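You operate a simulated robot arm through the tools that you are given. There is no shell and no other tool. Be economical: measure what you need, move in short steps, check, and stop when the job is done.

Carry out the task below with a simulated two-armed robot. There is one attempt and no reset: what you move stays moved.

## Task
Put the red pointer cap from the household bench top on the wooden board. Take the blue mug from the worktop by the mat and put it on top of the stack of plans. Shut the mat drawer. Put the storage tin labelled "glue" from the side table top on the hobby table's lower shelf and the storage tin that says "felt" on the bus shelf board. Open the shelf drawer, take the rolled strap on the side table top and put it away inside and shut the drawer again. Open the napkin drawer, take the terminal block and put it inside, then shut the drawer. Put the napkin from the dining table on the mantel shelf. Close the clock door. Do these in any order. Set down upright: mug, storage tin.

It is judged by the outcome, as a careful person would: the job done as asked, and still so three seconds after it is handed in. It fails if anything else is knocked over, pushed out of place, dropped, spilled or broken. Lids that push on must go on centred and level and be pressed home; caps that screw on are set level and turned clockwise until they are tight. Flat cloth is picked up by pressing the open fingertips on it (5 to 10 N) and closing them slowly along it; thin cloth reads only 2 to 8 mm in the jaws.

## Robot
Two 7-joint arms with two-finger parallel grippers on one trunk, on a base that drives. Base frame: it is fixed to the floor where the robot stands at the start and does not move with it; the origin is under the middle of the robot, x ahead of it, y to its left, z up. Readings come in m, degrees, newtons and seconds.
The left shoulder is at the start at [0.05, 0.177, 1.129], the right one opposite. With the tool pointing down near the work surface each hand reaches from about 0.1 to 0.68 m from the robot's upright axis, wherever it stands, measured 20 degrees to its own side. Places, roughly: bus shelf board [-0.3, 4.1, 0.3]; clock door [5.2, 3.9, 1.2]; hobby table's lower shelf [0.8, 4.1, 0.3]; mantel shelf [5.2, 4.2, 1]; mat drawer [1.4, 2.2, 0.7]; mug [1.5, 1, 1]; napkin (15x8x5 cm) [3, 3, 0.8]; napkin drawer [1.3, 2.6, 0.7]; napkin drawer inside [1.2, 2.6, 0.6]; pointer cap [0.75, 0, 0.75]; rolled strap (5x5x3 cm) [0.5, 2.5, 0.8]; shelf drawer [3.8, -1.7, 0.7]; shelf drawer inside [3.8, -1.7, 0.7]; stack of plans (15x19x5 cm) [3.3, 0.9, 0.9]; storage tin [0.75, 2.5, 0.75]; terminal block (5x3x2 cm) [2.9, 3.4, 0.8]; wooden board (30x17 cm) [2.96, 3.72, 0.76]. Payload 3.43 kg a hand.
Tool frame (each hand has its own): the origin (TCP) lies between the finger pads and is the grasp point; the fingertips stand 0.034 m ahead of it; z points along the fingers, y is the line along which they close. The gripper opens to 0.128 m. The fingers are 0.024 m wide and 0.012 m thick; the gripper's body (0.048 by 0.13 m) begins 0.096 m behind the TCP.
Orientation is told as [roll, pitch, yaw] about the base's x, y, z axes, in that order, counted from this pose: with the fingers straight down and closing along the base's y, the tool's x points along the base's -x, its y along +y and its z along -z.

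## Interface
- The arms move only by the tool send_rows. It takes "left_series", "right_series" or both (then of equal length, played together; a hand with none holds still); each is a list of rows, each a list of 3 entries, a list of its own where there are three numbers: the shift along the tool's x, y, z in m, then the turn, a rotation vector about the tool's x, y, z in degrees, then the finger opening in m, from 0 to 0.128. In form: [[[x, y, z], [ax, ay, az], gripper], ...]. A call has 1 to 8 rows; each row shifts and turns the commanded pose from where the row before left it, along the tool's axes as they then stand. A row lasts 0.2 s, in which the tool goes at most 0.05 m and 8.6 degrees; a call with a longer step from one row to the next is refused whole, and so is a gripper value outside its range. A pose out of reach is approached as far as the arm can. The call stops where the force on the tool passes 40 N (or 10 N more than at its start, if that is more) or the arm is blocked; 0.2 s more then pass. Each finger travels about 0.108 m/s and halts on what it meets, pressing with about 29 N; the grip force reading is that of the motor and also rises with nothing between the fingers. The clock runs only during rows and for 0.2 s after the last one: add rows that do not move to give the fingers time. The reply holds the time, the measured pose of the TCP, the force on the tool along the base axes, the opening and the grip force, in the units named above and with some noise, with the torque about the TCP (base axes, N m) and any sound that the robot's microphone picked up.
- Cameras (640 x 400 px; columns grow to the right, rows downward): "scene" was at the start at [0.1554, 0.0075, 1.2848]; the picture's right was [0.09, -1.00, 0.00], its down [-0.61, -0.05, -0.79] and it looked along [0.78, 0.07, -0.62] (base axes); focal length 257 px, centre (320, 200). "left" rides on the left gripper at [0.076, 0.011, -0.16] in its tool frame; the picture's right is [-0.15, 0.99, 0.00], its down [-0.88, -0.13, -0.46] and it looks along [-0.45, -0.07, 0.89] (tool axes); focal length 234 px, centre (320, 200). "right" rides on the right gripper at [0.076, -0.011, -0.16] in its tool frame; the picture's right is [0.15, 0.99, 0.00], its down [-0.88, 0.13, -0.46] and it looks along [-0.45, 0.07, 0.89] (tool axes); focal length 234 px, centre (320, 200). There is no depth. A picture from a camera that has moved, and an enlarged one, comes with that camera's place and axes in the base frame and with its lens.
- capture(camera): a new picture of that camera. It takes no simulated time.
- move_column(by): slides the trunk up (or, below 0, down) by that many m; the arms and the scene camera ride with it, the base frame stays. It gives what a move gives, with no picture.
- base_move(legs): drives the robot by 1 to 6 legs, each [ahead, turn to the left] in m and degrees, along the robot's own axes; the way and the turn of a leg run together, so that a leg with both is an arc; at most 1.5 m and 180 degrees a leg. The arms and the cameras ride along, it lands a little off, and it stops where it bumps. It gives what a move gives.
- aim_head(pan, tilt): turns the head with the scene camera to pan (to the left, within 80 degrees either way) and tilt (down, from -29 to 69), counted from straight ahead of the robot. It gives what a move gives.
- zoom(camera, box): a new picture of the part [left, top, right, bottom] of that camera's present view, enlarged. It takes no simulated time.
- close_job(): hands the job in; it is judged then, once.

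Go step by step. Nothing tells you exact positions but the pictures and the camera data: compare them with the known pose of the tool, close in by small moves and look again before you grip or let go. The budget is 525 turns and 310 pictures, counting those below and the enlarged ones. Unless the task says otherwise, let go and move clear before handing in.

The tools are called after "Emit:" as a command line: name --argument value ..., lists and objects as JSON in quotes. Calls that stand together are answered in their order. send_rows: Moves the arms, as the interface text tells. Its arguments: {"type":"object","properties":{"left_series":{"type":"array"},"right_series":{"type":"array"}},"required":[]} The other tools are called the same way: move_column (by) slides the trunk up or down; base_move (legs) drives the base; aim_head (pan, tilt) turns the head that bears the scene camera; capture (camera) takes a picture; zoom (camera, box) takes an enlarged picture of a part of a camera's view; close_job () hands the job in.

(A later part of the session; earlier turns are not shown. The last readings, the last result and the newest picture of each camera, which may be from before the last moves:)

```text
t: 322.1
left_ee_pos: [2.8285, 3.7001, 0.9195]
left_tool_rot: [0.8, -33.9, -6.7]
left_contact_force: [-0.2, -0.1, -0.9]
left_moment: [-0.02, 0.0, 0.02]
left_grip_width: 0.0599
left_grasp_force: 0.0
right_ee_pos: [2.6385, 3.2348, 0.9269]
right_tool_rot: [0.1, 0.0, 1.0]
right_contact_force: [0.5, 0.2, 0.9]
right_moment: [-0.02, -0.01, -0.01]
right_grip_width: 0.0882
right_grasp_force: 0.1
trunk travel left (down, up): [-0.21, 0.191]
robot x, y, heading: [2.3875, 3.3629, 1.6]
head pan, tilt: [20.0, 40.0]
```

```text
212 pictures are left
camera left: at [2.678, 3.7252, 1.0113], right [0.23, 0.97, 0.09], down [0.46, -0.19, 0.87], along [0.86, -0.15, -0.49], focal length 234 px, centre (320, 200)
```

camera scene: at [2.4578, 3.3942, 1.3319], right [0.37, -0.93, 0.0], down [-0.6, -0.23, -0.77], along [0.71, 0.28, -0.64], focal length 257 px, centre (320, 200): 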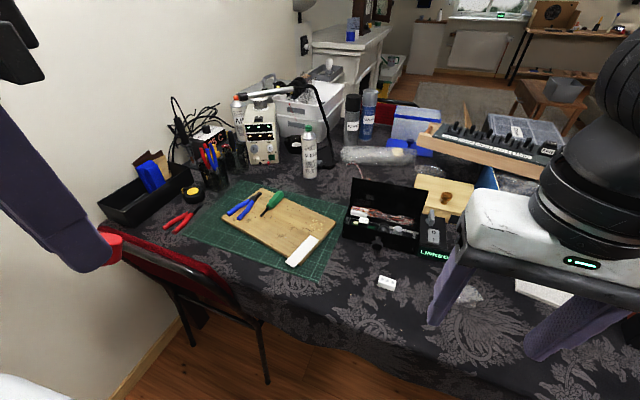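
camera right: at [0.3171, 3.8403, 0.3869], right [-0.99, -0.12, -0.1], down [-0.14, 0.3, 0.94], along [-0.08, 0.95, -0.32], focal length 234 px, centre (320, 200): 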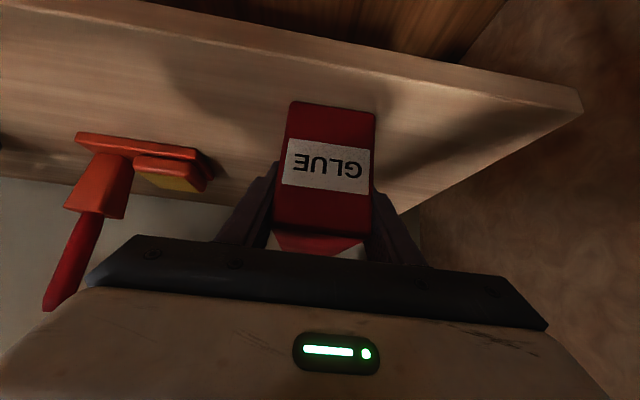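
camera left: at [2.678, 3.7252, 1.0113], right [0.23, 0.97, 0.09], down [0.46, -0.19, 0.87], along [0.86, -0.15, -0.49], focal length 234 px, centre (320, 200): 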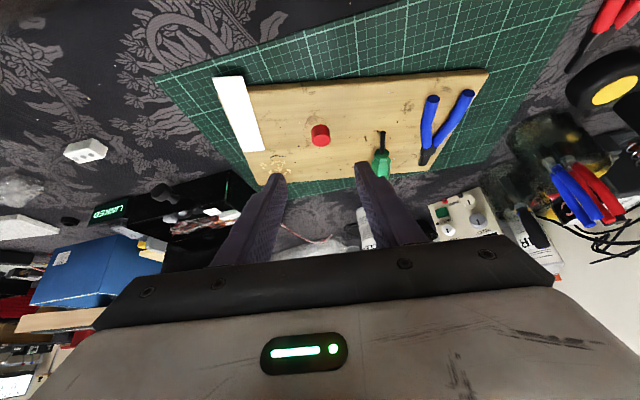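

The cap stands on the board. Next take the terminal block with the left hand; move the right hand aside first.

Emit:
send_rows --left_series '[[[0, 0, -0.02], [0, 8.5, 0], 0.08], [[0, 0, -0.02], [0, 8.5, 0], 0.08], [[0, 0, 0], [0, 8.5, 0], 0.08], [[0, 0, 0], [0, 8.5, 0], 0.08], [[0, -0.04, 0], [0, 0, 0], 0.08], [[0, -0.04, 0], [0, 0, 0], 0.08], [[0, -0.04, 0], [0, 0, 0], 0.08], [[0, -0.04, 0], [0, 0, 0], 0.08]]' --right_series '[[[0, -0.03, 0], [0, 0, 0], 0.128], [[0, -0.03, 0], [0, 0, 0], 0.128], [[0, -0.03, 0], [0, 0, 0], 0.128], [[0, -0.03, 0], [0, 0, 0], 0.128], [[0, -0.03, 0], [0, 0, 0], 0.128], [[0, 0, 0], [0, 0, 0], 0.128], [[0, 0, 0], [0, 0, 0], 0.128], [[0, 0, 0], [0, 0, 0], 0.128]]'

Emit:
send_rows --left_series '[[[0, -0.04, 0], [0, 0, 0], 0.08], [[0, -0.04, 0], [0, 0, 0], 0.08], [[0, -0.04, 0], [0, 0, 0], 0.08], [[0, -0.03, 0], [0, 0, 0], 0.08], [[0, 0, 0], [0, 0, 0], 0.08]]'

Emit:
capture --camera "left"

Emit:
capture --camera "right"

```text
t: 323.9
left_ee_pos: [2.7898, 3.5457, 0.9532]
left_tool_rot: [0.8, 0.2, -6.1]
left_contact_force: [0.4, -0.3, -0.5]
left_moment: [0.02, 0.01, -0.01]
left_grip_width: 0.0799
left_grasp_force: 0.1
right_ee_pos: [2.6405, 3.0856, 0.9253]
right_tool_rot: [0.1, 0.0, 1.0]
right_contact_force: [0.2, 0.5, -0.1]
right_moment: [-0.07, 0.02, 0.0]
right_grip_width: 0.1281
right_grasp_force: 0.0
trunk travel left (down, up): [-0.21, 0.191]
robot x, y, heading: [2.3919, 3.3619, 1.7]
head pan, tilt: [20.0, 40.0]
```

```text
t: 325.1
left_ee_pos: [2.7874, 3.4932, 0.952]
left_tool_rot: [0.7, 0.1, -6.1]
left_contact_force: [0.5, 0.1, -0.3]
left_moment: [-0.04, -0.01, -0.01]
left_grip_width: 0.0801
left_grasp_force: 0.0
left hand out of reach, approached as far as the arm can: row 2, 3, 4
right_ee_pos: [2.6415, 3.0866, 0.9246]
right_tool_rot: [0.2, -0.1, 1.1]
right_contact_force: [-0.3, -0.4, -0.5]
right_moment: [0.01, -0.02, 0.02]
right_grip_width: 0.1278
right_grasp_force: 0.0
trunk travel left (down, up): [-0.21, 0.191]
robot x, y, heading: [2.3899, 3.3635, 1.6]
head pan, tilt: [20.0, 40.0]
```

```text
211 pictures are left
camera left: at [2.7119, 3.5105, 1.1116], right [0.25, 0.97, 0.01], down [0.86, -0.23, 0.45], along [0.44, -0.1, -0.89], focal length 234 px, centre (320, 200)
```

left: 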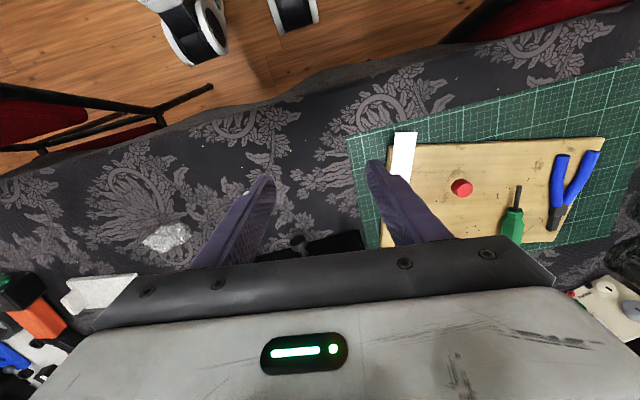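

```text
210 pictures are left
camera right: at [2.5656, 3.073, 1.084], right [-0.16, 0.99, 0.0], down [0.88, 0.15, 0.46], along [0.45, 0.08, -0.89], focal length 234 px, centre (320, 200)
```

right: 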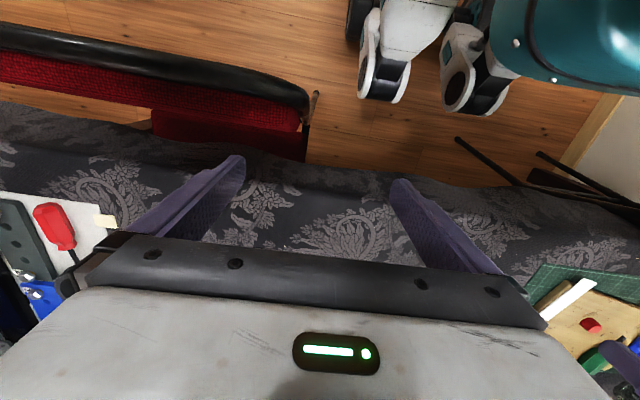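

The left arm can't cross that far; I'll raise the right hand and turn the base right ~18° so the block is on the left arm's side.

Emit:
send_rows --right_series '[[[0, 0, -0.045], [0, 0, 0], 0.128], [[0, 0, -0.045], [0, 0, 0], 0.128], [[0, 0, -0.04], [0, 0, 0], 0.128]]'

Emit:
base_move --legs '[[0, -18]]'

Emit:
capture --camera "left"

Emit:
capture --camera "right"

```text
t: 325.9
left_ee_pos: [2.7852, 3.494, 0.9536]
left_tool_rot: [0.7, 0.0, -6.1]
left_contact_force: [-0.8, 0.2, 0.3]
left_moment: [0.01, -0.09, 0.0]
left_grip_width: 0.0801
left_grasp_force: 0.1
right_ee_pos: [2.6399, 3.0845, 1.058]
right_tool_rot: [0.2, 0.1, 1.0]
right_contact_force: [-1.5, -0.2, 0.2]
right_moment: [-0.03, -0.13, 0.0]
right_grip_width: 0.1277
right_grasp_force: 0.0
trunk travel left (down, up): [-0.21, 0.191]
robot x, y, heading: [2.391, 3.3614, 1.7]
head pan, tilt: [20.0, 40.0]
```

```text
t: 327.3
left_ee_pos: [2.8074, 3.3626, 0.952]
left_tool_rot: [0.8, 0.1, -24.3]
left_contact_force: [0.6, -0.6, 0.3]
left_moment: [-0.01, -0.02, -0.01]
left_grip_width: 0.0801
left_grasp_force: 0.1
right_ee_pos: [2.5414, 3.0176, 1.0577]
right_tool_rot: [0.1, -0.1, -17.1]
right_contact_force: [-0.3, -0.2, -0.2]
right_moment: [0.0, 0.0, -0.02]
right_grip_width: 0.1278
right_grasp_force: 0.1
trunk travel left (down, up): [-0.21, 0.191]
robot x, y, heading: [2.3881, 3.3664, -16.5]
head pan, tilt: [20.0, 40.0]
```

```text
209 pictures are left
camera left: at [2.7416, 3.4022, 1.1117], right [0.54, 0.84, 0.01], down [0.75, -0.49, 0.45], along [0.39, -0.24, -0.89], focal length 234 px, centre (320, 200)
```

left: 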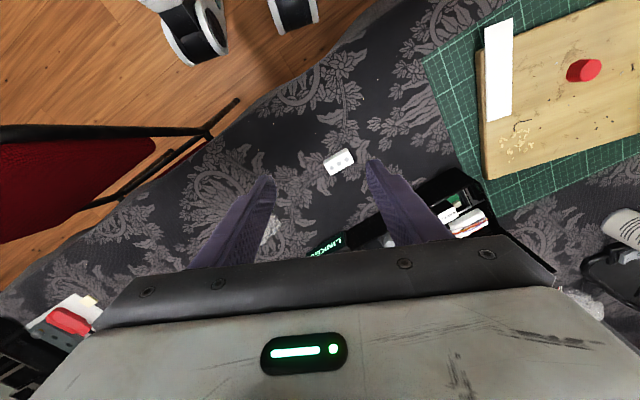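

```text
208 pictures are left
camera right: at [2.4655, 3.0293, 1.2162], right [0.15, 0.99, 0.0], down [0.88, -0.14, 0.46], along [0.45, -0.07, -0.89], focal length 234 px, centre (320, 200)
```

right: 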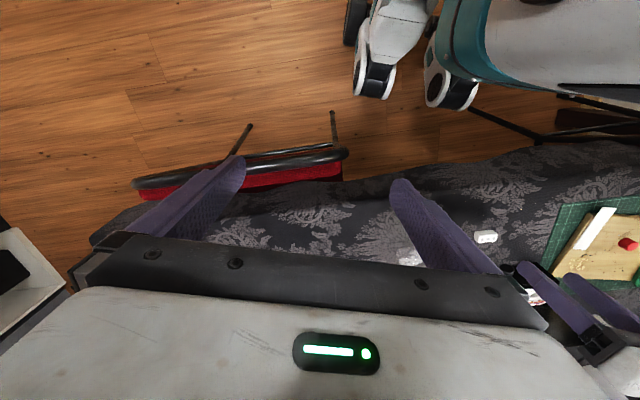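

Terminal block at ≈(2.854, 3.369), long side along y. Align and descend partway.

Emit:
send_rows --left_series '[[[0, 0, 0], [0, 0, -7], 0.08], [[0, 0, 0], [0, 0, -7], 0.08], [[-0.0447, 0.0146, 0], [0, 0, 0], 0.08], [[0, 0, 0.04], [0, 0, 0], 0.08], [[0, 0, 0.04], [0, 0, 0], 0.08], [[0, 0, 0], [0, 0, 0], 0.08]]'

Emit:
capture --camera "left"

```text
t: 328.7
left_ee_pos: [2.8564, 3.3704, 0.872]
left_tool_rot: [0.7, 0.0, -10.3]
left_contact_force: [-0.4, 0.1, -0.3]
left_moment: [-0.02, -0.04, 0.03]
left_grip_width: 0.0801
left_grasp_force: 0.0
right_ee_pos: [2.5419, 3.0179, 1.0582]
right_tool_rot: [0.2, -0.2, -17.1]
right_contact_force: [-0.4, -0.1, -1.2]
right_moment: [-0.01, 0.01, 0.01]
right_grip_width: 0.1282
right_grasp_force: 0.1
trunk travel left (down, up): [-0.21, 0.191]
robot x, y, heading: [2.3902, 3.3627, -16.7]
head pan, tilt: [20.0, 40.0]
```

```text
207 pictures are left
camera left: at [2.7832, 3.3923, 1.0325], right [0.32, 0.95, 0.01], down [0.84, -0.29, 0.46], along [0.43, -0.14, -0.89], focal length 234 px, centre (320, 200)
```

left: 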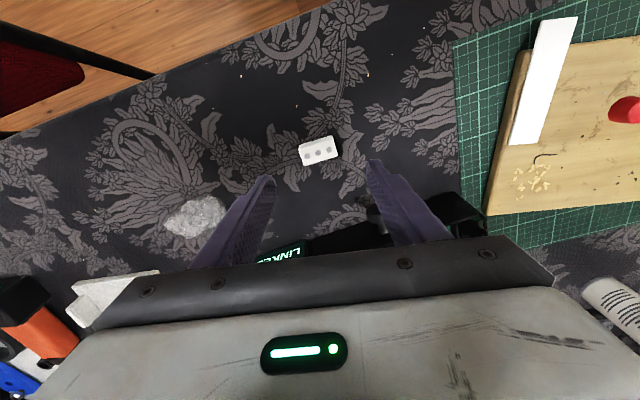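

Emit:
send_rows --left_series '[[[0, 0, 0.03], [0, 0, -4], 0.08], [[0, 0, 0.025], [0, 0, 0], 0.08], [[0, 0, 0.008], [0, 0, 0], 0.08], [[0, 0, 0.004], [0, 0, 0], 0.08], [[0, 0, 0], [0, 0, 0], 0.08]]'

Emit:
capture --camera "left"

```text
t: 329.9
left_ee_pos: [2.8544, 3.3814, 0.8088]
left_tool_rot: [0.6, -0.2, -6.2]
left_contact_force: [0.0, -0.3, -0.2]
left_moment: [-0.01, -0.01, 0.03]
left_grip_width: 0.0801
left_grasp_force: 0.1
left hand out of reach, approached as far as the arm can: row 2, 4
right_ee_pos: [2.5426, 3.0184, 1.0569]
right_tool_rot: [0.1, -0.2, -17.0]
right_contact_force: [-0.5, 0.3, 1.4]
right_moment: [0.02, 0.01, 0.03]
right_grip_width: 0.1284
right_grasp_force: 0.0
trunk travel left (down, up): [-0.21, 0.191]
robot x, y, heading: [2.3881, 3.3642, -17.0]
head pan, tilt: [20.0, 40.0]
```

```text
206 pictures are left
camera left: at [2.7784, 3.3984, 0.9671], right [0.25, 0.97, 0.01], down [0.86, -0.23, 0.46], along [0.44, -0.11, -0.89], focal length 234 px, centre (320, 200)
```

left: 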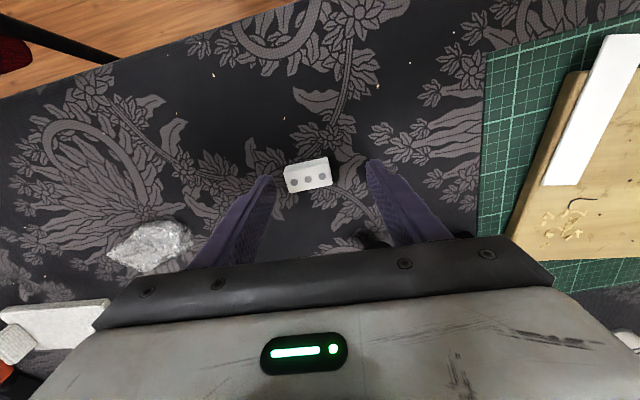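

Emit:
send_rows --left_series '[[[0, -0.008, 0.008], [0, 0, 4], 0.08], [[0, 0, 0.006], [0, 0, 0], 0.08], [[0, 0, 0.0], [0, 0, 0], 0.08]]'

Emit:
capture --camera "left"

```text
t: 330.7
left_ee_pos: [2.8512, 3.3833, 0.7981]
left_tool_rot: [0.5, -0.3, -10.2]
left_contact_force: [0.1, 0.6, 0.0]
left_moment: [-0.01, -0.01, 0.05]
left_grip_width: 0.0801
left_grasp_force: 0.1
left hand out of reach, approached as far as the arm can: row 1
right_ee_pos: [2.5427, 3.0193, 1.0576]
right_tool_rot: [0.1, -0.1, -17.1]
right_contact_force: [-0.4, 0.4, -0.1]
right_moment: [0.0, -0.02, 0.02]
right_grip_width: 0.1281
right_grasp_force: 0.1
trunk travel left (down, up): [-0.21, 0.191]
robot x, y, heading: [2.3879, 3.3649, -17.0]
head pan, tilt: [20.0, 40.0]
```

```text
205 pictures are left
camera left: at [2.7768, 3.4062, 0.9574], right [0.32, 0.95, 0.01], down [0.84, -0.29, 0.46], along [0.44, -0.14, -0.89], focal length 234 px, centre (320, 200)
```

left: 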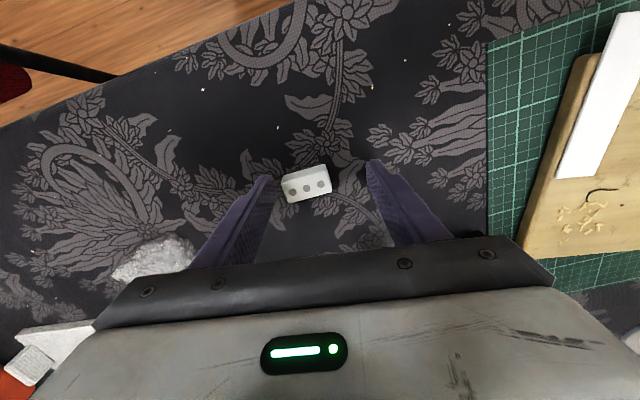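

Emit:
send_rows --left_series '[[[0, 0, 0.008], [0, 0, 0], 0.08], [[0, 0, 0], [0, 0, 0], 0.065], [[0, 0, 0], [0, 0, 0], 0.055], [[0, 0, 0], [0, 0, 0], 0.045], [[0, 0, 0], [0, 0, 0], 0.03], [[0, 0, 0], [0, 0, 0], 0.02], [[0, 0, 0], [0, 0, 0], 0.02]]'

Emit:
capture --camera "left"

```text
t: 332.3
left_ee_pos: [2.8481, 3.3874, 0.7923]
left_tool_rot: [0.5, -0.1, -10.3]
left_contact_force: [0.1, -0.4, -0.1]
left_moment: [0.01, -0.01, -0.01]
left_grip_width: 0.0406
left_grasp_force: 29.1
left hand out of reach, approached as far as the arm can: row 1
right_ee_pos: [2.5418, 3.0186, 1.0582]
right_tool_rot: [0.1, 0.0, -17.1]
right_contact_force: [0.1, -0.4, -0.6]
right_moment: [-0.02, 0.01, 0.02]
right_grip_width: 0.128
right_grasp_force: 0.0
trunk travel left (down, up): [-0.21, 0.191]
robot x, y, heading: [2.3917, 3.3647, -16.6]
head pan, tilt: [20.0, 40.0]
```

```text
204 pictures are left
camera left: at [2.7759, 3.4087, 0.9507], right [0.32, 0.95, 0.01], down [0.84, -0.29, 0.46], along [0.44, -0.14, -0.89], focal length 234 px, centre (320, 200)
```

left: 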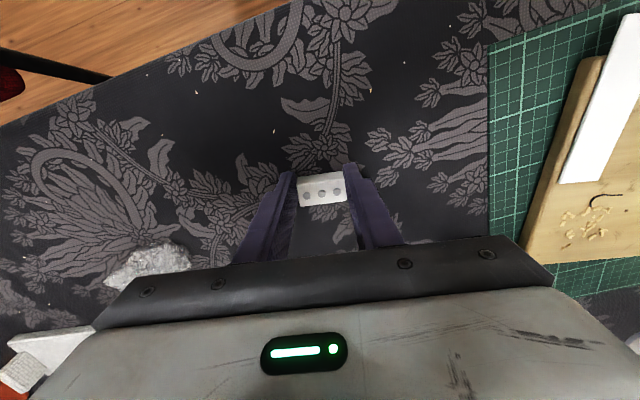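

Terminal block gripped (41 mm). Lift and retract, then look at the napkin.

Emit:
send_rows --left_series '[[[0, 0, -0.03], [0, 0, 0], 0.02], [[0, 0.01, -0.045], [0, 0, 0], 0.02], [[0, 0.01, -0.045], [0, 0, 0], 0.02], [[0, 0.01, -0.045], [0, 0, 0], 0.02], [[0.03, 0.03, -0.02], [0, 0, 0], 0.02], [[0.04, 0.02, 0], [0, 0, 0], 0.02], [[0.04, 0.02, 0], [0, 0, 0], 0.02], [[0.04, 0.02, 0], [0, 0, 0], 0.02]]'

Emit:
aim_head --pan -10 --tilt 45

Emit:
capture --camera "scene"

Emit:
zoom --camera "scene" --box '[180, 100, 420, 250]'

```text
t: 334.1
left_ee_pos: [2.7237, 3.5317, 0.9766]
left_tool_rot: [0.7, -0.1, -10.4]
left_contact_force: [-0.4, 0.4, -0.3]
left_moment: [-0.02, -0.02, 0.01]
left_grip_width: 0.0407
left_grasp_force: 29.1
right_ee_pos: [2.5419, 3.0186, 1.057]
right_tool_rot: [0.0, -0.1, -17.1]
right_contact_force: [-0.1, 0.2, -0.1]
right_moment: [-0.01, 0.0, 0.02]
right_grip_width: 0.128
right_grasp_force: 0.0
trunk travel left (down, up): [-0.21, 0.191]
robot x, y, heading: [2.3876, 3.3611, -16.5]
head pan, tilt: [20.0, 40.0]
```

```text
t: 335.1
left_ee_pos: [2.7244, 3.529, 0.9767]
left_tool_rot: [0.6, -0.1, -10.3]
left_contact_force: [-0.3, 0.0, -0.7]
left_moment: [0.01, 0.01, 0.0]
left_grip_width: 0.0403
left_grasp_force: 28.3
right_ee_pos: [2.5426, 3.0181, 1.0577]
right_tool_rot: [0.1, -0.1, -17.1]
right_contact_force: [-0.4, -0.1, -0.4]
right_moment: [-0.01, 0.02, -0.01]
right_grip_width: 0.1279
right_grasp_force: 0.1
trunk travel left (down, up): [-0.21, 0.191]
robot x, y, heading: [2.389, 3.3607, -16.5]
head pan, tilt: [-10.0, 45.0]
```

```text
203 pictures are left
camera scene: at [2.5288, 3.3069, 1.1846], right [-0.45, -0.89, 0.0], down [-0.63, 0.32, -0.71], along [0.63, -0.32, -0.71], focal length 257 px, centre (320, 200)
```

scene: 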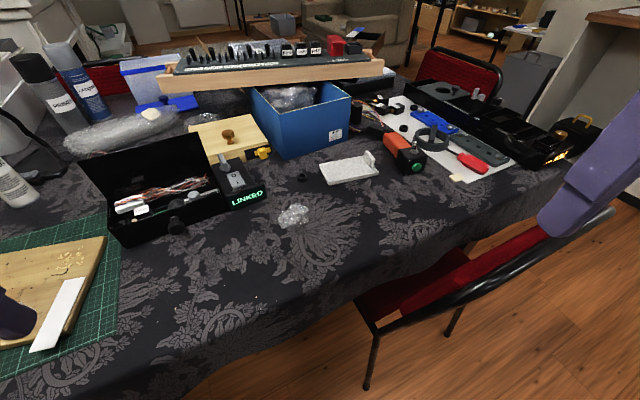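

```text
2.67 times, centred on (300, 175) of scene
camera zoom: at [2.5288, 3.3069, 1.1846], right [-0.45, -0.89, 0.0], down [-0.63, 0.32, -0.71], along [0.63, -0.32, -0.71], focal length 685 px, centre (373, 267)
```

zoom: 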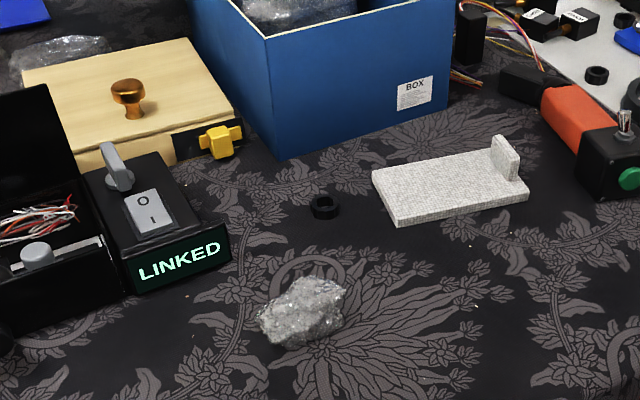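

The white slab with an upright tab is the napkin; tab ≈(2.955, 2.945), plate normal to y. Advance 6 cm and bring the right hand over the tab.

Emit:
base_move --legs '[[0.06, 0]]'

Emit:
send_rows --right_series '[[[-0.03, 0, 0], [0, 0, -8.5], 0.128], [[-0.035, -0.004, 0], [0, 0, -8.5], 0.1], [[-0.045, -0.01, 0], [0, 0, 0], 0.08], [[-0.045, -0.01, 0], [0, 0, 0], 0.06], [[-0.045, -0.01, 0.01], [0, 0, 0], 0.06], [[-0.045, -0.01, 0.01], [0, 0, 0], 0.06], [[-0.045, -0.005, 0.01], [0, 0, 0], 0.06], [[0, 0, 0], [0, 0, 0], 0.06]]'

Emit:
capture --camera "right"

```text
t: 336.1
left_ee_pos: [2.7825, 3.5123, 0.9764]
left_tool_rot: [0.7, -0.1, -10.3]
left_contact_force: [0.4, 0.5, -0.6]
left_moment: [0.04, 0.01, 0.0]
left_grip_width: 0.0405
left_grasp_force: 28.6
right_ee_pos: [2.6013, 3.0004, 1.058]
right_tool_rot: [0.1, 0.0, -17.1]
right_contact_force: [1.1, 0.3, -1.1]
right_moment: [0.01, 0.0, 0.01]
right_grip_width: 0.1281
right_grasp_force: 0.0
trunk travel left (down, up): [-0.21, 0.191]
robot x, y, heading: [2.4498, 3.3413, -16.6]
head pan, tilt: [-10.0, 45.0]
```

```text
t: 337.9
left_ee_pos: [2.7826, 3.5125, 0.977]
left_tool_rot: [0.8, -0.1, -10.3]
left_contact_force: [0.6, -0.3, -1.3]
left_moment: [0.02, -0.01, 0.01]
left_grip_width: 0.0409
left_grasp_force: 28.8
right_ee_pos: [2.8905, 2.9416, 1.0266]
right_tool_rot: [0.0, -0.1, 0.0]
right_contact_force: [-0.1, -0.2, 0.3]
right_moment: [-0.02, -0.01, -0.02]
right_grip_width: 0.0602
right_grasp_force: 0.0
trunk travel left (down, up): [-0.21, 0.191]
robot x, y, heading: [2.4448, 3.3454, -16.6]
head pan, tilt: [-10.0, 45.0]
```

```text
201 pictures are left
camera right: at [2.8139, 2.9299, 1.186], right [-0.15, 0.99, 0.0], down [0.88, 0.13, 0.46], along [0.45, 0.07, -0.89], focal length 234 px, centre (320, 200)
```

right: 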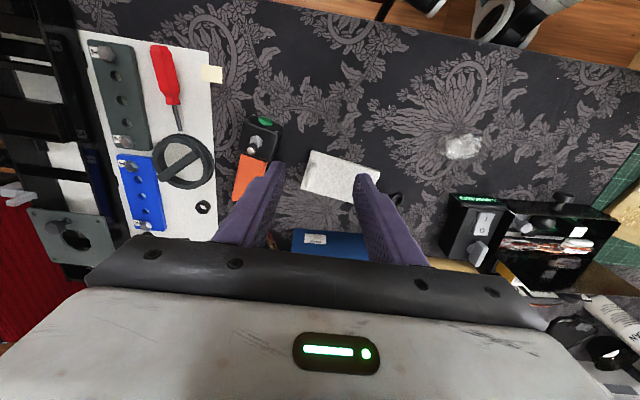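

Emit:
zoom --camera "right" --box '[230, 110, 430, 230]'

```text
3.20 times, centred on (330, 170) of right
camera zoom: at [2.8139, 2.9299, 1.186], right [-0.15, 0.99, 0.0], down [0.88, 0.13, 0.46], along [0.45, 0.07, -0.89], focal length 749 px, centre (288, 296)
```

zoom: 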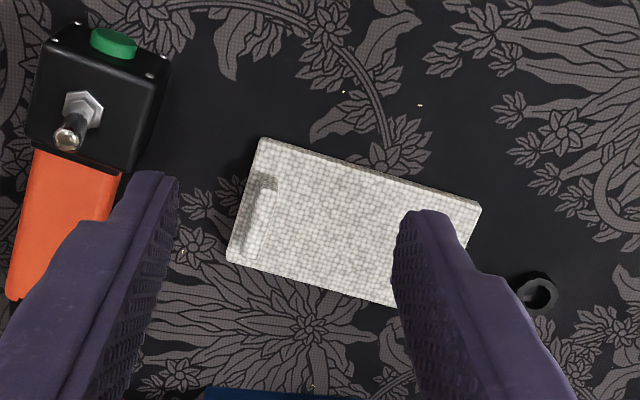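

Tab top centre ≈(2.966, 2.939). Move over it and descend partly.

Emit:
send_rows --right_series '[[[-0.038, -0.001, 0], [0, 0, 4.3], 0.055], [[-0.038, 0, 0.02], [0, 0, 0], 0.055], [[0, 0, 0.045], [0, 0, 0], 0.05], [[0, 0, 0.045], [0, 0, 0], 0.05], [[0, 0, 0.03], [0, 0, 0], 0.05], [[0, 0, 0], [0, 0, 0], 0.05]]'

Emit:
capture --camera "right"

```text
t: 339.2
left_ee_pos: [2.7832, 3.5125, 0.9769]
left_tool_rot: [0.6, -0.1, -10.2]
left_contact_force: [0.7, -0.2, -0.9]
left_moment: [-0.02, 0.0, 0.01]
left_grip_width: 0.0405
left_grasp_force: 29.4
right_ee_pos: [2.9506, 2.9342, 0.8902]
right_tool_rot: [0.0, -0.1, -4.3]
right_contact_force: [-0.4, -0.5, -0.6]
right_moment: [0.02, 0.01, 0.01]
right_grip_width: 0.05
right_grasp_force: 0.1
right hand out of reach, approached as far as the arm can: row 2
trunk travel left (down, up): [-0.21, 0.191]
robot x, y, heading: [2.4503, 3.3436, -16.4]
head pan, tilt: [-10.0, 45.0]
```

```text
199 pictures are left
camera right: at [2.8731, 2.9285, 1.0487], right [-0.07, 1.0, 0.0], down [0.89, 0.06, 0.46], along [0.46, 0.03, -0.89], focal length 234 px, centre (320, 200)
```

right: 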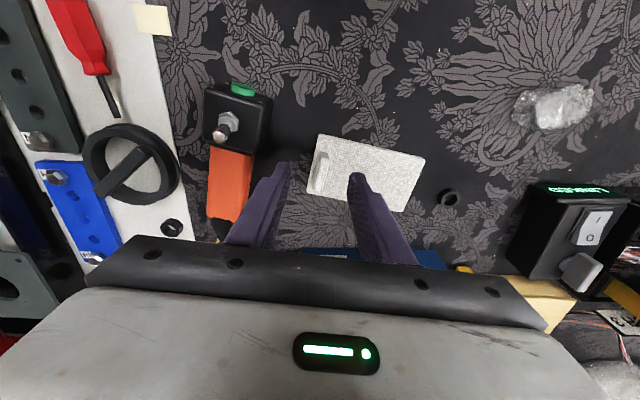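

Emit:
send_rows --right_series '[[[-0.006, 0.002, 0.03], [0, 0, 0], 0.05], [[-0.006, 0, 0.03], [0, 0, 0], 0.05], [[0, 0, 0.012], [0, 0, 0], 0.05], [[0, 0, 0.004], [0, 0, 0], 0.05], [[0, 0, 0], [0, 0, 0], 0.05]]'

Emit:
capture --camera "right"

```text
t: 340.4
left_ee_pos: [2.7827, 3.5127, 0.9773]
left_tool_rot: [0.6, -0.2, -10.2]
left_contact_force: [0.6, 0.4, -0.7]
left_moment: [-0.04, 0.01, -0.01]
left_grip_width: 0.0405
left_grasp_force: 28.2
right_ee_pos: [2.9641, 2.9355, 0.815]
right_tool_rot: [0.1, 0.0, -4.4]
right_contact_force: [-0.8, 0.5, 0.2]
right_moment: [0.0, -0.02, -0.03]
right_grip_width: 0.0501
right_grasp_force: 0.1
trunk travel left (down, up): [-0.21, 0.191]
robot x, y, heading: [2.446, 3.3458, -16.5]
head pan, tilt: [-10.0, 45.0]
```

```text
198 pictures are left
camera right: at [2.8879, 2.9306, 0.9737], right [-0.07, 1.0, 0.0], down [0.89, 0.06, 0.46], along [0.46, 0.03, -0.89], focal length 234 px, centre (320, 200)
```

right: 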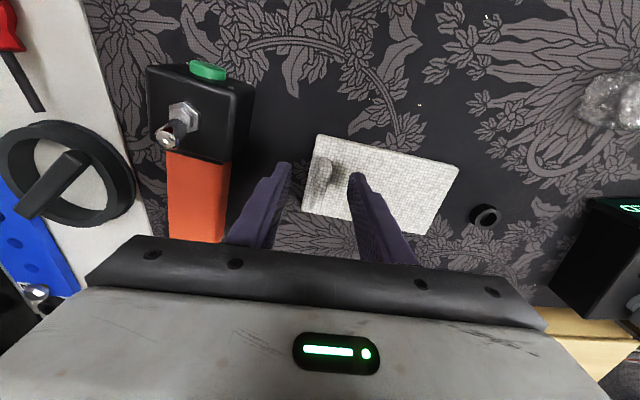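

Tab is between the fingers. Lower slightly and close.

Emit:
send_rows --right_series '[[[0, 0, 0.006], [0, 0, 0], 0.05], [[0, 0, 0], [0, 0, 0], 0.035], [[0, 0, 0], [0, 0, 0], 0.02], [[0, 0, 0], [0, 0, 0], 0.008], [[0, 0, 0], [0, 0, 0], 0.002], [[0, 0, 0], [0, 0, 0], 0.002]]'

Emit:
capture --camera "right"

```text
t: 341.9
left_ee_pos: [2.7826, 3.5128, 0.9774]
left_tool_rot: [0.7, -0.1, -10.2]
left_contact_force: [-0.2, 0.1, 0.0]
left_moment: [0.01, 0.0, -0.02]
left_grip_width: 0.0403
left_grasp_force: 28.7
right_ee_pos: [2.964, 2.9349, 0.8091]
right_tool_rot: [0.1, -0.1, -4.4]
right_contact_force: [0.0, 0.0, 0.6]
right_moment: [-0.03, 0.02, 0.0]
right_grip_width: 0.0107
right_grasp_force: 29.1
trunk travel left (down, up): [-0.21, 0.191]
robot x, y, heading: [2.4488, 3.3448, -16.6]
head pan, tilt: [-10.0, 45.0]
```

```text
197 pictures are left
camera right: at [2.8875, 2.9298, 0.9679], right [-0.07, 1.0, 0.0], down [0.89, 0.06, 0.46], along [0.46, 0.03, -0.89], focal length 234 px, centre (320, 200)
```

right: 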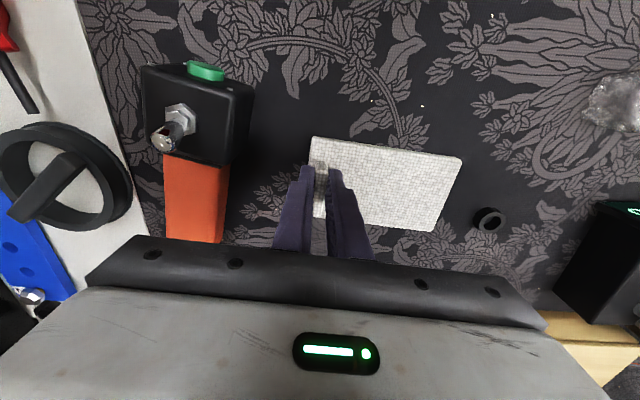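

Emit:
send_rows --right_series '[[[0, 0, -0.015], [0, 0, 0], 0.002], [[0, 0, -0.03], [0, 0, 0], 0.002], [[0, 0, -0.03], [0, 0, 0], 0.002], [[0, 0, 0], [0, 0, 0], 0.002]]'

Emit:
capture --camera "right"

Emit:
capture --camera "scene"

```text
t: 342.9
left_ee_pos: [2.7819, 3.512, 0.9774]
left_tool_rot: [0.8, -0.2, -10.2]
left_contact_force: [0.9, -0.8, 0.0]
left_moment: [-0.02, 0.01, 0.02]
left_grip_width: 0.0408
left_grasp_force: 29.0
right_ee_pos: [2.9618, 2.9348, 0.8848]
right_tool_rot: [0.0, -0.1, -4.4]
right_contact_force: [-0.3, 0.0, -0.7]
right_moment: [-0.02, -0.01, -0.03]
right_grip_width: 0.011
right_grasp_force: 29.4
trunk travel left (down, up): [-0.21, 0.191]
robot x, y, heading: [2.4517, 3.3449, -16.8]
head pan, tilt: [-10.0, 45.0]
```

```text
196 pictures are left
camera right: at [2.8851, 2.9292, 1.0432], right [-0.07, 1.0, 0.0], down [0.89, 0.06, 0.46], along [0.46, 0.03, -0.89], focal length 234 px, centre (320, 200)
```

right: 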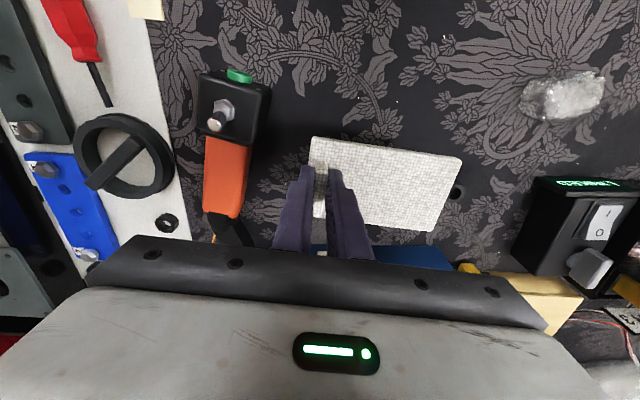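

```text
195 pictures are left
camera scene: at [2.5878, 3.2893, 1.1846], right [-0.45, -0.89, 0.0], down [-0.63, 0.32, -0.71], along [0.63, -0.32, -0.71], focal length 257 px, centre (320, 200)
```

scene: 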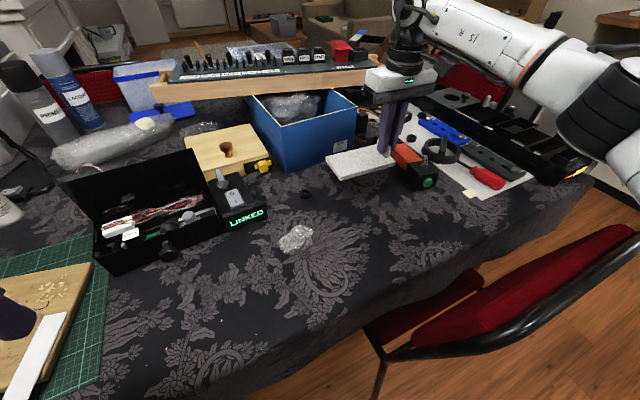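

Napkin is lifted, level. Raise and retract, then find the way around the table to the mantel.

Emit:
send_rows --right_series '[[[0, 0, -0.045], [0, 0, 0], 0.002], [[0, 0, -0.045], [0, 0, 0], 0.002], [[0.02, 0, -0.04], [0, 0, 0], 0.002], [[0.045, 0, 0], [0, 0, 0], 0.002], [[0.045, 0, 0], [0, 0, 0], 0.002], [[0.045, 0, 0], [0, 0, 0], 0.002], [[0.045, 0, 0], [0, 0, 0], 0.002], [[0.045, 0, 0], [0, 0, 0], 0.002]]'

Emit:
move_column --by 0.14

Emit:
base_move --legs '[[-0.55, 0], [0, -45]]'

Emit:
aim_head --pan 0 --tilt 25

Emit:
capture --camera "scene"

```text
t: 344.6
left_ee_pos: [2.7825, 3.5116, 0.9769]
left_tool_rot: [0.7, 0.0, -10.2]
left_contact_force: [-0.6, 0.5, -0.4]
left_moment: [0.01, -0.01, 0.03]
left_grip_width: 0.0405
left_grasp_force: 29.2
right_ee_pos: [2.7143, 2.9528, 1.0151]
right_tool_rot: [0.1, -0.1, -4.4]
right_contact_force: [-0.2, 0.0, 0.0]
right_moment: [-0.05, 0.03, -0.01]
right_grip_width: 0.0111
right_grasp_force: 29.0
trunk travel left (down, up): [-0.21, 0.191]
robot x, y, heading: [2.4498, 3.3426, -16.6]
head pan, tilt: [-10.0, 45.0]
```

```text
t: 346.3
left_ee_pos: [2.7839, 3.5126, 1.1173]
left_tool_rot: [0.6, -0.1, -10.3]
left_contact_force: [-0.8, 0.2, 0.2]
left_moment: [-0.01, 0.03, -0.01]
left_grip_width: 0.0407
left_grasp_force: 29.3
right_ee_pos: [2.715, 2.9517, 1.1543]
right_tool_rot: [0.1, -0.2, -4.5]
right_contact_force: [0.7, -0.1, -0.7]
right_moment: [-0.03, 0.04, 0.0]
right_grip_width: 0.0111
right_grasp_force: 28.7
trunk travel left (down, up): [-0.35, 0.051]
robot x, y, heading: [2.4502, 3.3458, -16.7]
head pan, tilt: [-10.0, 45.0]
```

```text
t: 351.6
left_ee_pos: [2.2673, 3.3895, 1.1174]
left_tool_rot: [0.8, -0.1, -55.4]
left_contact_force: [-1.5, 0.5, -0.6]
left_moment: [-0.01, -0.01, 0.0]
left_grip_width: 0.0408
left_grasp_force: 29.2
right_ee_pos: [1.8207, 3.0418, 1.1534]
right_tool_rot: [0.1, -0.2, -49.6]
right_contact_force: [0.0, 0.1, -0.8]
right_moment: [0.02, 0.01, 0.03]
right_grip_width: 0.0111
right_grasp_force: 29.0
trunk travel left (down, up): [-0.35, 0.051]
robot x, y, heading: [1.9154, 3.5068, -61.8]
head pan, tilt: [-10.0, 45.0]
```

```text
t: 352.4
left_ee_pos: [2.2663, 3.3875, 1.117]
left_tool_rot: [0.7, -0.1, -55.5]
left_contact_force: [0.4, 0.3, -0.3]
left_moment: [0.06, 0.01, -0.01]
left_grip_width: 0.0405
left_grasp_force: 29.1
right_ee_pos: [1.822, 3.0421, 1.1546]
right_tool_rot: [0.1, -0.1, -49.5]
right_contact_force: [-0.4, -0.2, -0.2]
right_moment: [-0.01, 0.01, 0.02]
right_grip_width: 0.0108
right_grasp_force: 28.8
trunk travel left (down, up): [-0.35, 0.051]
robot x, y, heading: [1.9132, 3.5104, -61.8]
head pan, tilt: [0.0, 25.0]
```

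```text
194 pictures are left
camera scene: at [1.9888, 3.3653, 1.3551], right [-0.88, -0.47, 0.0], down [-0.2, 0.37, -0.91], along [0.43, -0.8, -0.42], focal length 257 px, centre (320, 200)
```

scene: 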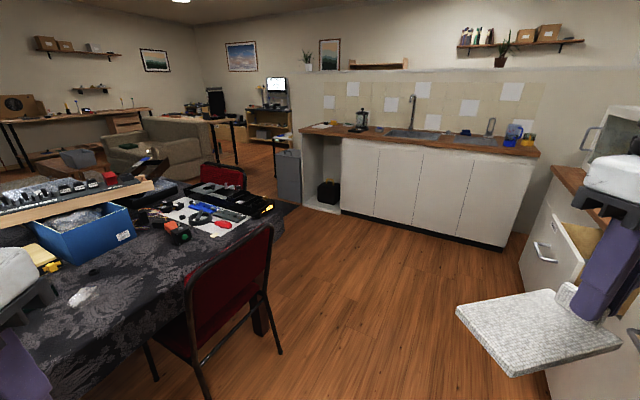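

I'll go around the -y end of the dining table. First leg down to about (2.1, 2.0), then toward (2.7, 1.6).

Emit:
base_move --legs '[[0, -20], [1.45, 0], [0, 47], [0.7, 0], [0, 35]]'

Emit:
capture --camera "scene"

```text
t: 368.0
left_ee_pos: [2.9492, 1.8509, 1.1158]
left_tool_rot: [0.6, -0.2, 2.4]
left_contact_force: [0.4, -0.5, -0.3]
left_moment: [0.01, 0.01, -0.02]
left_grip_width: 0.0406
left_grasp_force: 29.6
right_ee_pos: [3.0068, 1.2883, 1.1554]
right_tool_rot: [0.0, -0.1, 8.4]
right_contact_force: [-0.2, 0.6, -0.3]
right_moment: [-0.01, 0.0, 0.01]
right_grip_width: 0.0111
right_grasp_force: 29.1
trunk travel left (down, up): [-0.35, 0.051]
robot x, y, heading: [2.6582, 1.6167, -3.7]
head pan, tilt: [0.0, 25.0]
```

```text
193 pictures are left
camera scene: at [2.8202, 1.6033, 1.3552], right [-0.07, -1.0, 0.0], down [-0.42, 0.03, -0.91], along [0.9, -0.06, -0.42], focal length 257 px, centre (320, 200)
```

scene: 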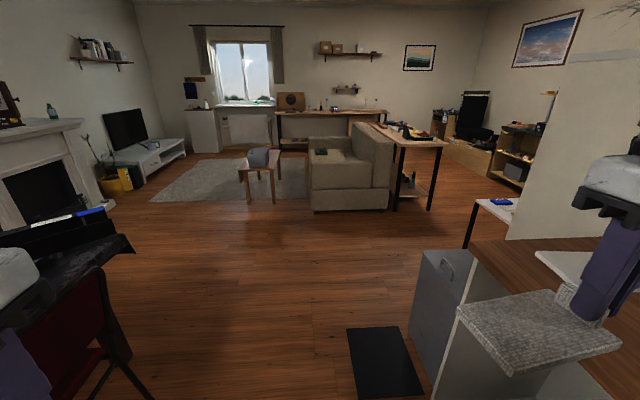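

Open floor ahead; the mantel is to the left beyond the table. Drive on and turn toward it.

Emit:
base_move --legs '[[1.25, 0], [0, 62], [0.9, 0]]'

Emit:
aim_head --pan 15 --tilt 20

Emit:
capture --camera "scene"

```text
t: 381.4
left_ee_pos: [4.2749, 2.698, 1.1165]
left_tool_rot: [0.8, -0.2, 66.4]
left_contact_force: [-0.4, 0.2, -0.4]
left_moment: [0.0, 0.0, 0.05]
left_grip_width: 0.0407
left_grasp_force: 29.2
right_ee_pos: [4.805, 2.5039, 1.154]
right_tool_rot: [0.2, -0.1, 72.4]
right_contact_force: [-0.4, 0.3, -0.6]
right_moment: [0.03, 0.01, 0.0]
right_grip_width: 0.0112
right_grasp_force: 28.9
trunk travel left (down, up): [-0.35, 0.051]
robot x, y, heading: [4.3583, 2.3364, 60.1]
head pan, tilt: [0.0, 25.0]
```

```text
t: 382.2
left_ee_pos: [4.2741, 2.6982, 1.1161]
left_tool_rot: [0.6, -0.1, 66.4]
left_contact_force: [-0.2, 0.1, 0.4]
left_moment: [0.0, 0.02, -0.06]
left_grip_width: 0.0405
left_grasp_force: 28.5
right_ee_pos: [4.8049, 2.5038, 1.1551]
right_tool_rot: [0.2, -0.1, 72.4]
right_contact_force: [0.1, 0.9, -0.8]
right_moment: [0.01, -0.02, 0.0]
right_grip_width: 0.0109
right_grasp_force: 28.9
trunk travel left (down, up): [-0.35, 0.051]
robot x, y, heading: [4.36, 2.3341, 60.3]
head pan, tilt: [15.0, 20.0]
```

```text
192 pictures are left
camera scene: at [4.4188, 2.4855, 1.3632], right [0.97, -0.26, 0.0], down [-0.09, -0.33, -0.94], along [0.24, 0.91, -0.34], focal length 257 px, centre (320, 200)
```

scene: 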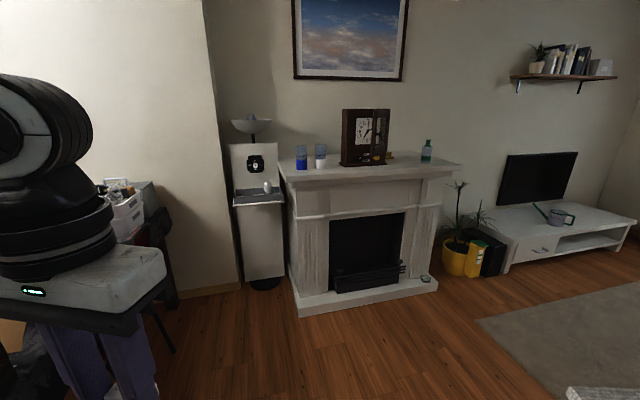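

Emit:
zoom --camera "scene" --box '[260, 90, 480, 230]'

```text
2.86 times, centred on (370, 160) of scene
camera zoom: at [4.4188, 2.4855, 1.3632], right [0.97, -0.26, 0.0], down [-0.09, -0.33, -0.94], along [0.24, 0.91, -0.34], focal length 734 px, centre (177, 314)
```

zoom: 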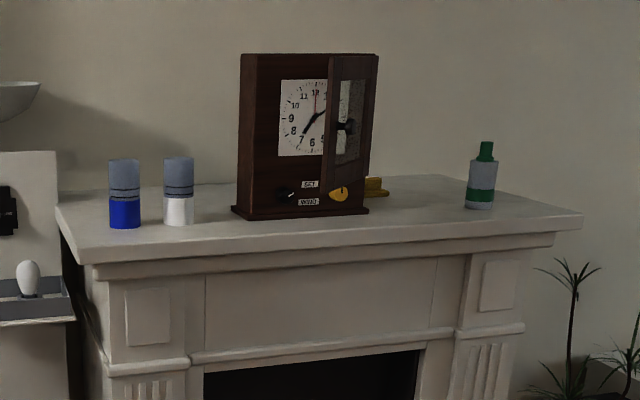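

The clock's door (hinged right) stands open; free mantel space between clock and green bottle. Drive closer and face the mantel.

Emit:
base_move --legs '[[0, -10], [0.85, 0], [0, 40]]'

Emit:
aim_head --pan 0 --tilt 20

Emit:
capture --camera "scene"

```text
t: 389.3
left_ee_pos: [4.6655, 3.2767, 1.1169]
left_tool_rot: [0.7, -0.1, 95.4]
left_contact_force: [0.3, 0.1, -0.4]
left_moment: [-0.02, -0.03, 0.02]
left_grip_width: 0.0406
left_grasp_force: 28.6
right_ee_pos: [5.2232, 3.3647, 1.1541]
right_tool_rot: [0.1, -0.1, 101.3]
right_contact_force: [-0.6, -0.1, -1.0]
right_moment: [0.01, -0.04, 0.03]
right_grip_width: 0.011
right_grasp_force: 29.1
trunk travel left (down, up): [-0.35, 0.051]
robot x, y, heading: [4.9185, 2.9986, 89.1]
head pan, tilt: [15.0, 20.0]
```

```text
t: 390.1
left_ee_pos: [4.6662, 3.2789, 1.1169]
left_tool_rot: [0.7, -0.1, 95.4]
left_contact_force: [0.1, 0.2, -0.8]
left_moment: [-0.01, -0.02, 0.0]
left_grip_width: 0.0408
left_grasp_force: 29.1
right_ee_pos: [5.2232, 3.3643, 1.1549]
right_tool_rot: [0.1, -0.1, 101.3]
right_contact_force: [0.5, -1.0, -0.8]
right_moment: [-0.01, -0.02, -0.02]
right_grip_width: 0.0109
right_grasp_force: 29.3
trunk travel left (down, up): [-0.35, 0.051]
robot x, y, heading: [4.915, 3.0005, 89.1]
head pan, tilt: [0.0, 20.0]
```

```text
190 pictures are left
camera scene: at [4.9183, 3.1637, 1.3633], right [1.0, -0.02, 0.0], down [-0.01, -0.34, -0.94], along [0.01, 0.94, -0.34], focal length 257 px, centre (320, 200)
```

scene: 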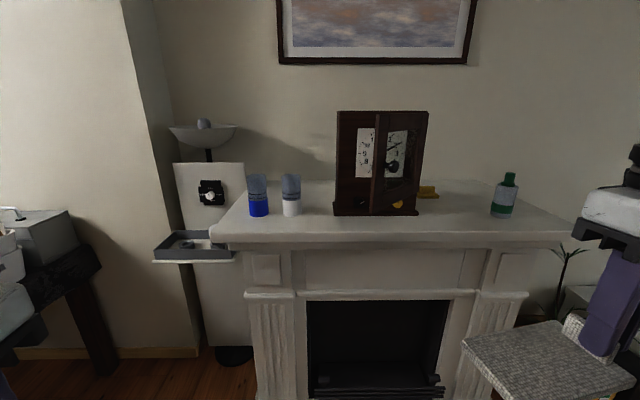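

Mantel top z≈1.0, front edge y≈3.84; clock at x≈5.0–5.27, bottle at (5.57, 3.99). I'll place the napkin near (5.40, 3.95). Reposition to (5.25, 3.38).

Emit:
base_move --legs '[[0, -40], [0.48, 0], [0, 41]]'

Emit:
capture --camera "scene"

Emit:
capture --camera "right"

```text
t: 396.7
left_ee_pos: [4.9632, 3.6442, 1.1163]
left_tool_rot: [0.7, -0.1, 98.5]
left_contact_force: [0.2, -1.2, 0.0]
left_moment: [-0.05, 0.0, -0.01]
left_grip_width: 0.0406
left_grasp_force: 29.1
right_ee_pos: [5.5157, 3.7608, 1.1539]
right_tool_rot: [0.1, -0.1, 104.4]
right_contact_force: [-0.7, -0.5, 0.2]
right_moment: [-0.01, 0.0, 0.01]
right_grip_width: 0.0108
right_grasp_force: 29.1
trunk travel left (down, up): [-0.35, 0.051]
robot x, y, heading: [5.2267, 3.3805, 92.0]
head pan, tilt: [0.0, 20.0]
```

```text
189 pictures are left
camera scene: at [5.2223, 3.5448, 1.3632], right [1.0, 0.04, 0.0], down [0.01, -0.34, -0.94], along [-0.03, 0.94, -0.34], focal length 257 px, centre (320, 200)
```

scene: 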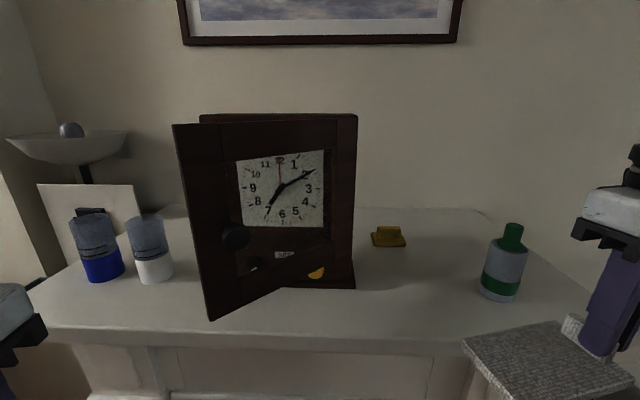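

```text
188 pictures are left
camera right: at [5.546, 3.6905, 1.3131], right [-0.92, -0.39, 0.0], down [-0.34, 0.82, 0.46], along [-0.18, 0.42, -0.89], focal length 234 px, centre (320, 200)
```

right: 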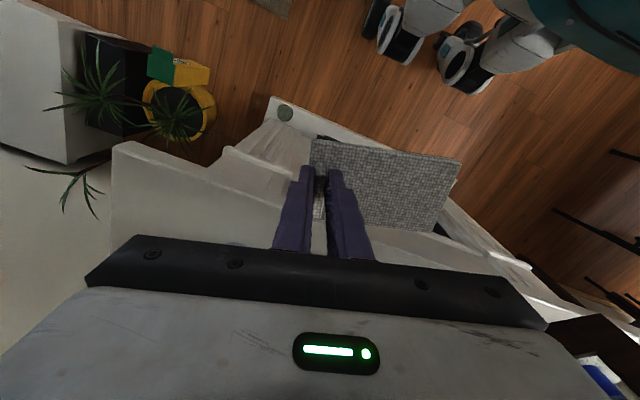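

The door's free left edge is toward us, hinge on the right. I'll square the right tool and move the napkin over the free area at right.

Emit:
send_rows --right_series '[[[0, 0, 0], [0, 0, 7.2], 0.002], [[0, 0, 0], [0, 0, 7.2], 0.002], [[-0.041, 0.005, 0], [0, 0, 0], 0.002], [[-0.041, 0.005, 0], [0, 0, 0], 0.002], [[-0.041, 0.005, 0], [0, 0, 0], 0.002], [[-0.041, 0.005, 0], [0, 0, 0], 0.002], [[-0.041, 0.006, 0], [0, 0, 0], 0.002], [[0, 0, 0], [0, 0, 0], 0.002]]'

Emit:
capture --camera "scene"

Emit:
capture --camera "right"

```text
t: 398.5
left_ee_pos: [4.9634, 3.6444, 1.116]
left_tool_rot: [0.8, 0.0, 98.5]
left_contact_force: [0.0, -0.4, -0.4]
left_moment: [0.0, 0.02, 0.01]
left_grip_width: 0.0404
left_grasp_force: 29.5
right_ee_pos: [5.4905, 3.9702, 1.1551]
right_tool_rot: [0.2, -0.2, 90.1]
right_contact_force: [-0.1, -0.4, -0.8]
right_moment: [0.01, 0.0, -0.02]
right_grip_width: 0.011
right_grasp_force: 29.7
trunk travel left (down, up): [-0.35, 0.051]
robot x, y, heading: [5.2299, 3.3839, 92.2]
head pan, tilt: [0.0, 20.0]
```

```text
187 pictures are left
camera scene: at [5.223, 3.5444, 1.3633], right [1.0, 0.04, 0.0], down [0.01, -0.34, -0.94], along [-0.03, 0.94, -0.34], focal length 257 px, centre (320, 200)
```

scene: 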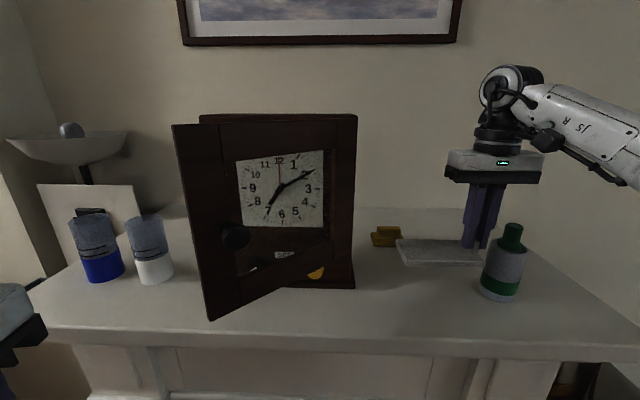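

```text
186 pictures are left
camera right: at [5.5012, 3.894, 1.3125], right [-0.99, -0.15, 0.0], down [-0.13, 0.88, 0.46], along [-0.07, 0.45, -0.89], focal length 234 px, centre (320, 200)
```

right: 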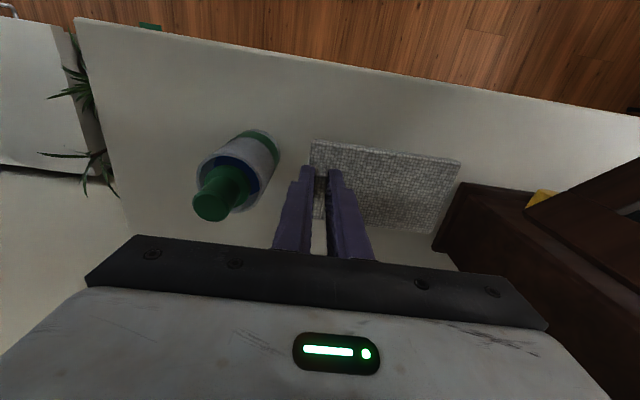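

Shift 2.5 cm left to keep the gripper clear of the bottle, then lower.

Emit:
send_rows --right_series '[[[0, 0.025, 0], [0, 0, 0], 0.002], [[0, 0, 0.03], [0, 0, 0], 0.002], [[0, 0, 0.03], [0, 0, 0], 0.002], [[0, 0, 0.018], [0, 0, 0], 0.002], [[0, 0, 0.006], [0, 0, 0], 0.002], [[0, 0, 0.004], [0, 0, 0], 0.002], [[0, 0, 0.003], [0, 0, 0], 0.002]]'

Emit:
capture --camera "scene"

```text
t: 400.1
left_ee_pos: [4.9632, 3.6433, 1.116]
left_tool_rot: [0.7, 0.0, 98.5]
left_contact_force: [-0.3, 0.2, 0.2]
left_moment: [0.02, -0.01, 0.01]
left_grip_width: 0.0405
left_grasp_force: 29.0
right_ee_pos: [5.4641, 3.9664, 1.0634]
right_tool_rot: [0.1, -0.1, 90.1]
right_contact_force: [-1.0, 0.1, -0.3]
right_moment: [-0.01, -0.03, 0.01]
right_grip_width: 0.0107
right_grasp_force: 28.5
trunk travel left (down, up): [-0.35, 0.051]
robot x, y, heading: [5.2297, 3.3834, 92.2]
head pan, tilt: [0.0, 20.0]
```

```text
185 pictures are left
camera scene: at [5.2225, 3.5448, 1.3633], right [1.0, 0.04, 0.0], down [0.01, -0.34, -0.94], along [-0.03, 0.94, -0.34], focal length 257 px, centre (320, 200)
```

scene: 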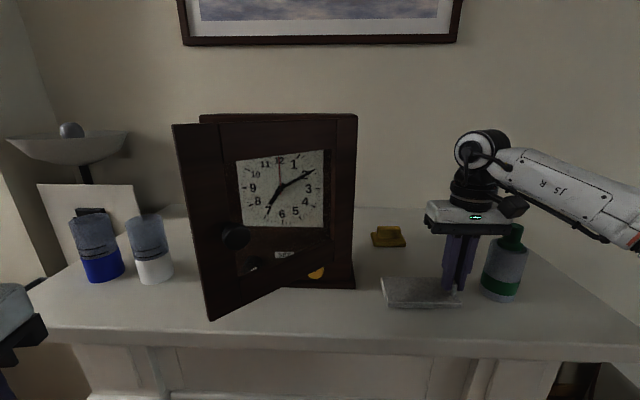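

Emit:
send_rows --right_series '[[[0, 0, 0.003], [0, 0, 0], 0.002], [[0, 0, 0.003], [0, 0, 0], 0.002], [[0, 0, 0.003], [0, 0, 0], 0.002], [[0, 0, 0.003], [0, 0, 0], 0.002], [[0, 0, 0], [0, 0, 0], 0.002]]'

```text
t: 401.3
left_ee_pos: [4.9639, 3.6427, 1.1175]
left_tool_rot: [0.7, -0.2, 98.6]
left_contact_force: [0.6, -1.3, -1.1]
left_moment: [-0.03, 0.02, 0.01]
left_grip_width: 0.0409
left_grasp_force: 28.8
right_ee_pos: [5.464, 3.9666, 1.0579]
right_tool_rot: [0.3, -0.8, 90.0]
right_contact_force: [1.7, 3.5, 32.2]
right_moment: [0.12, -0.08, -0.04]
right_grip_width: 0.0108
right_grasp_force: 29.6
trunk travel left (down, up): [-0.35, 0.051]
robot x, y, heading: [5.2293, 3.3811, 92.0]
head pan, tilt: [0.0, 20.0]
```

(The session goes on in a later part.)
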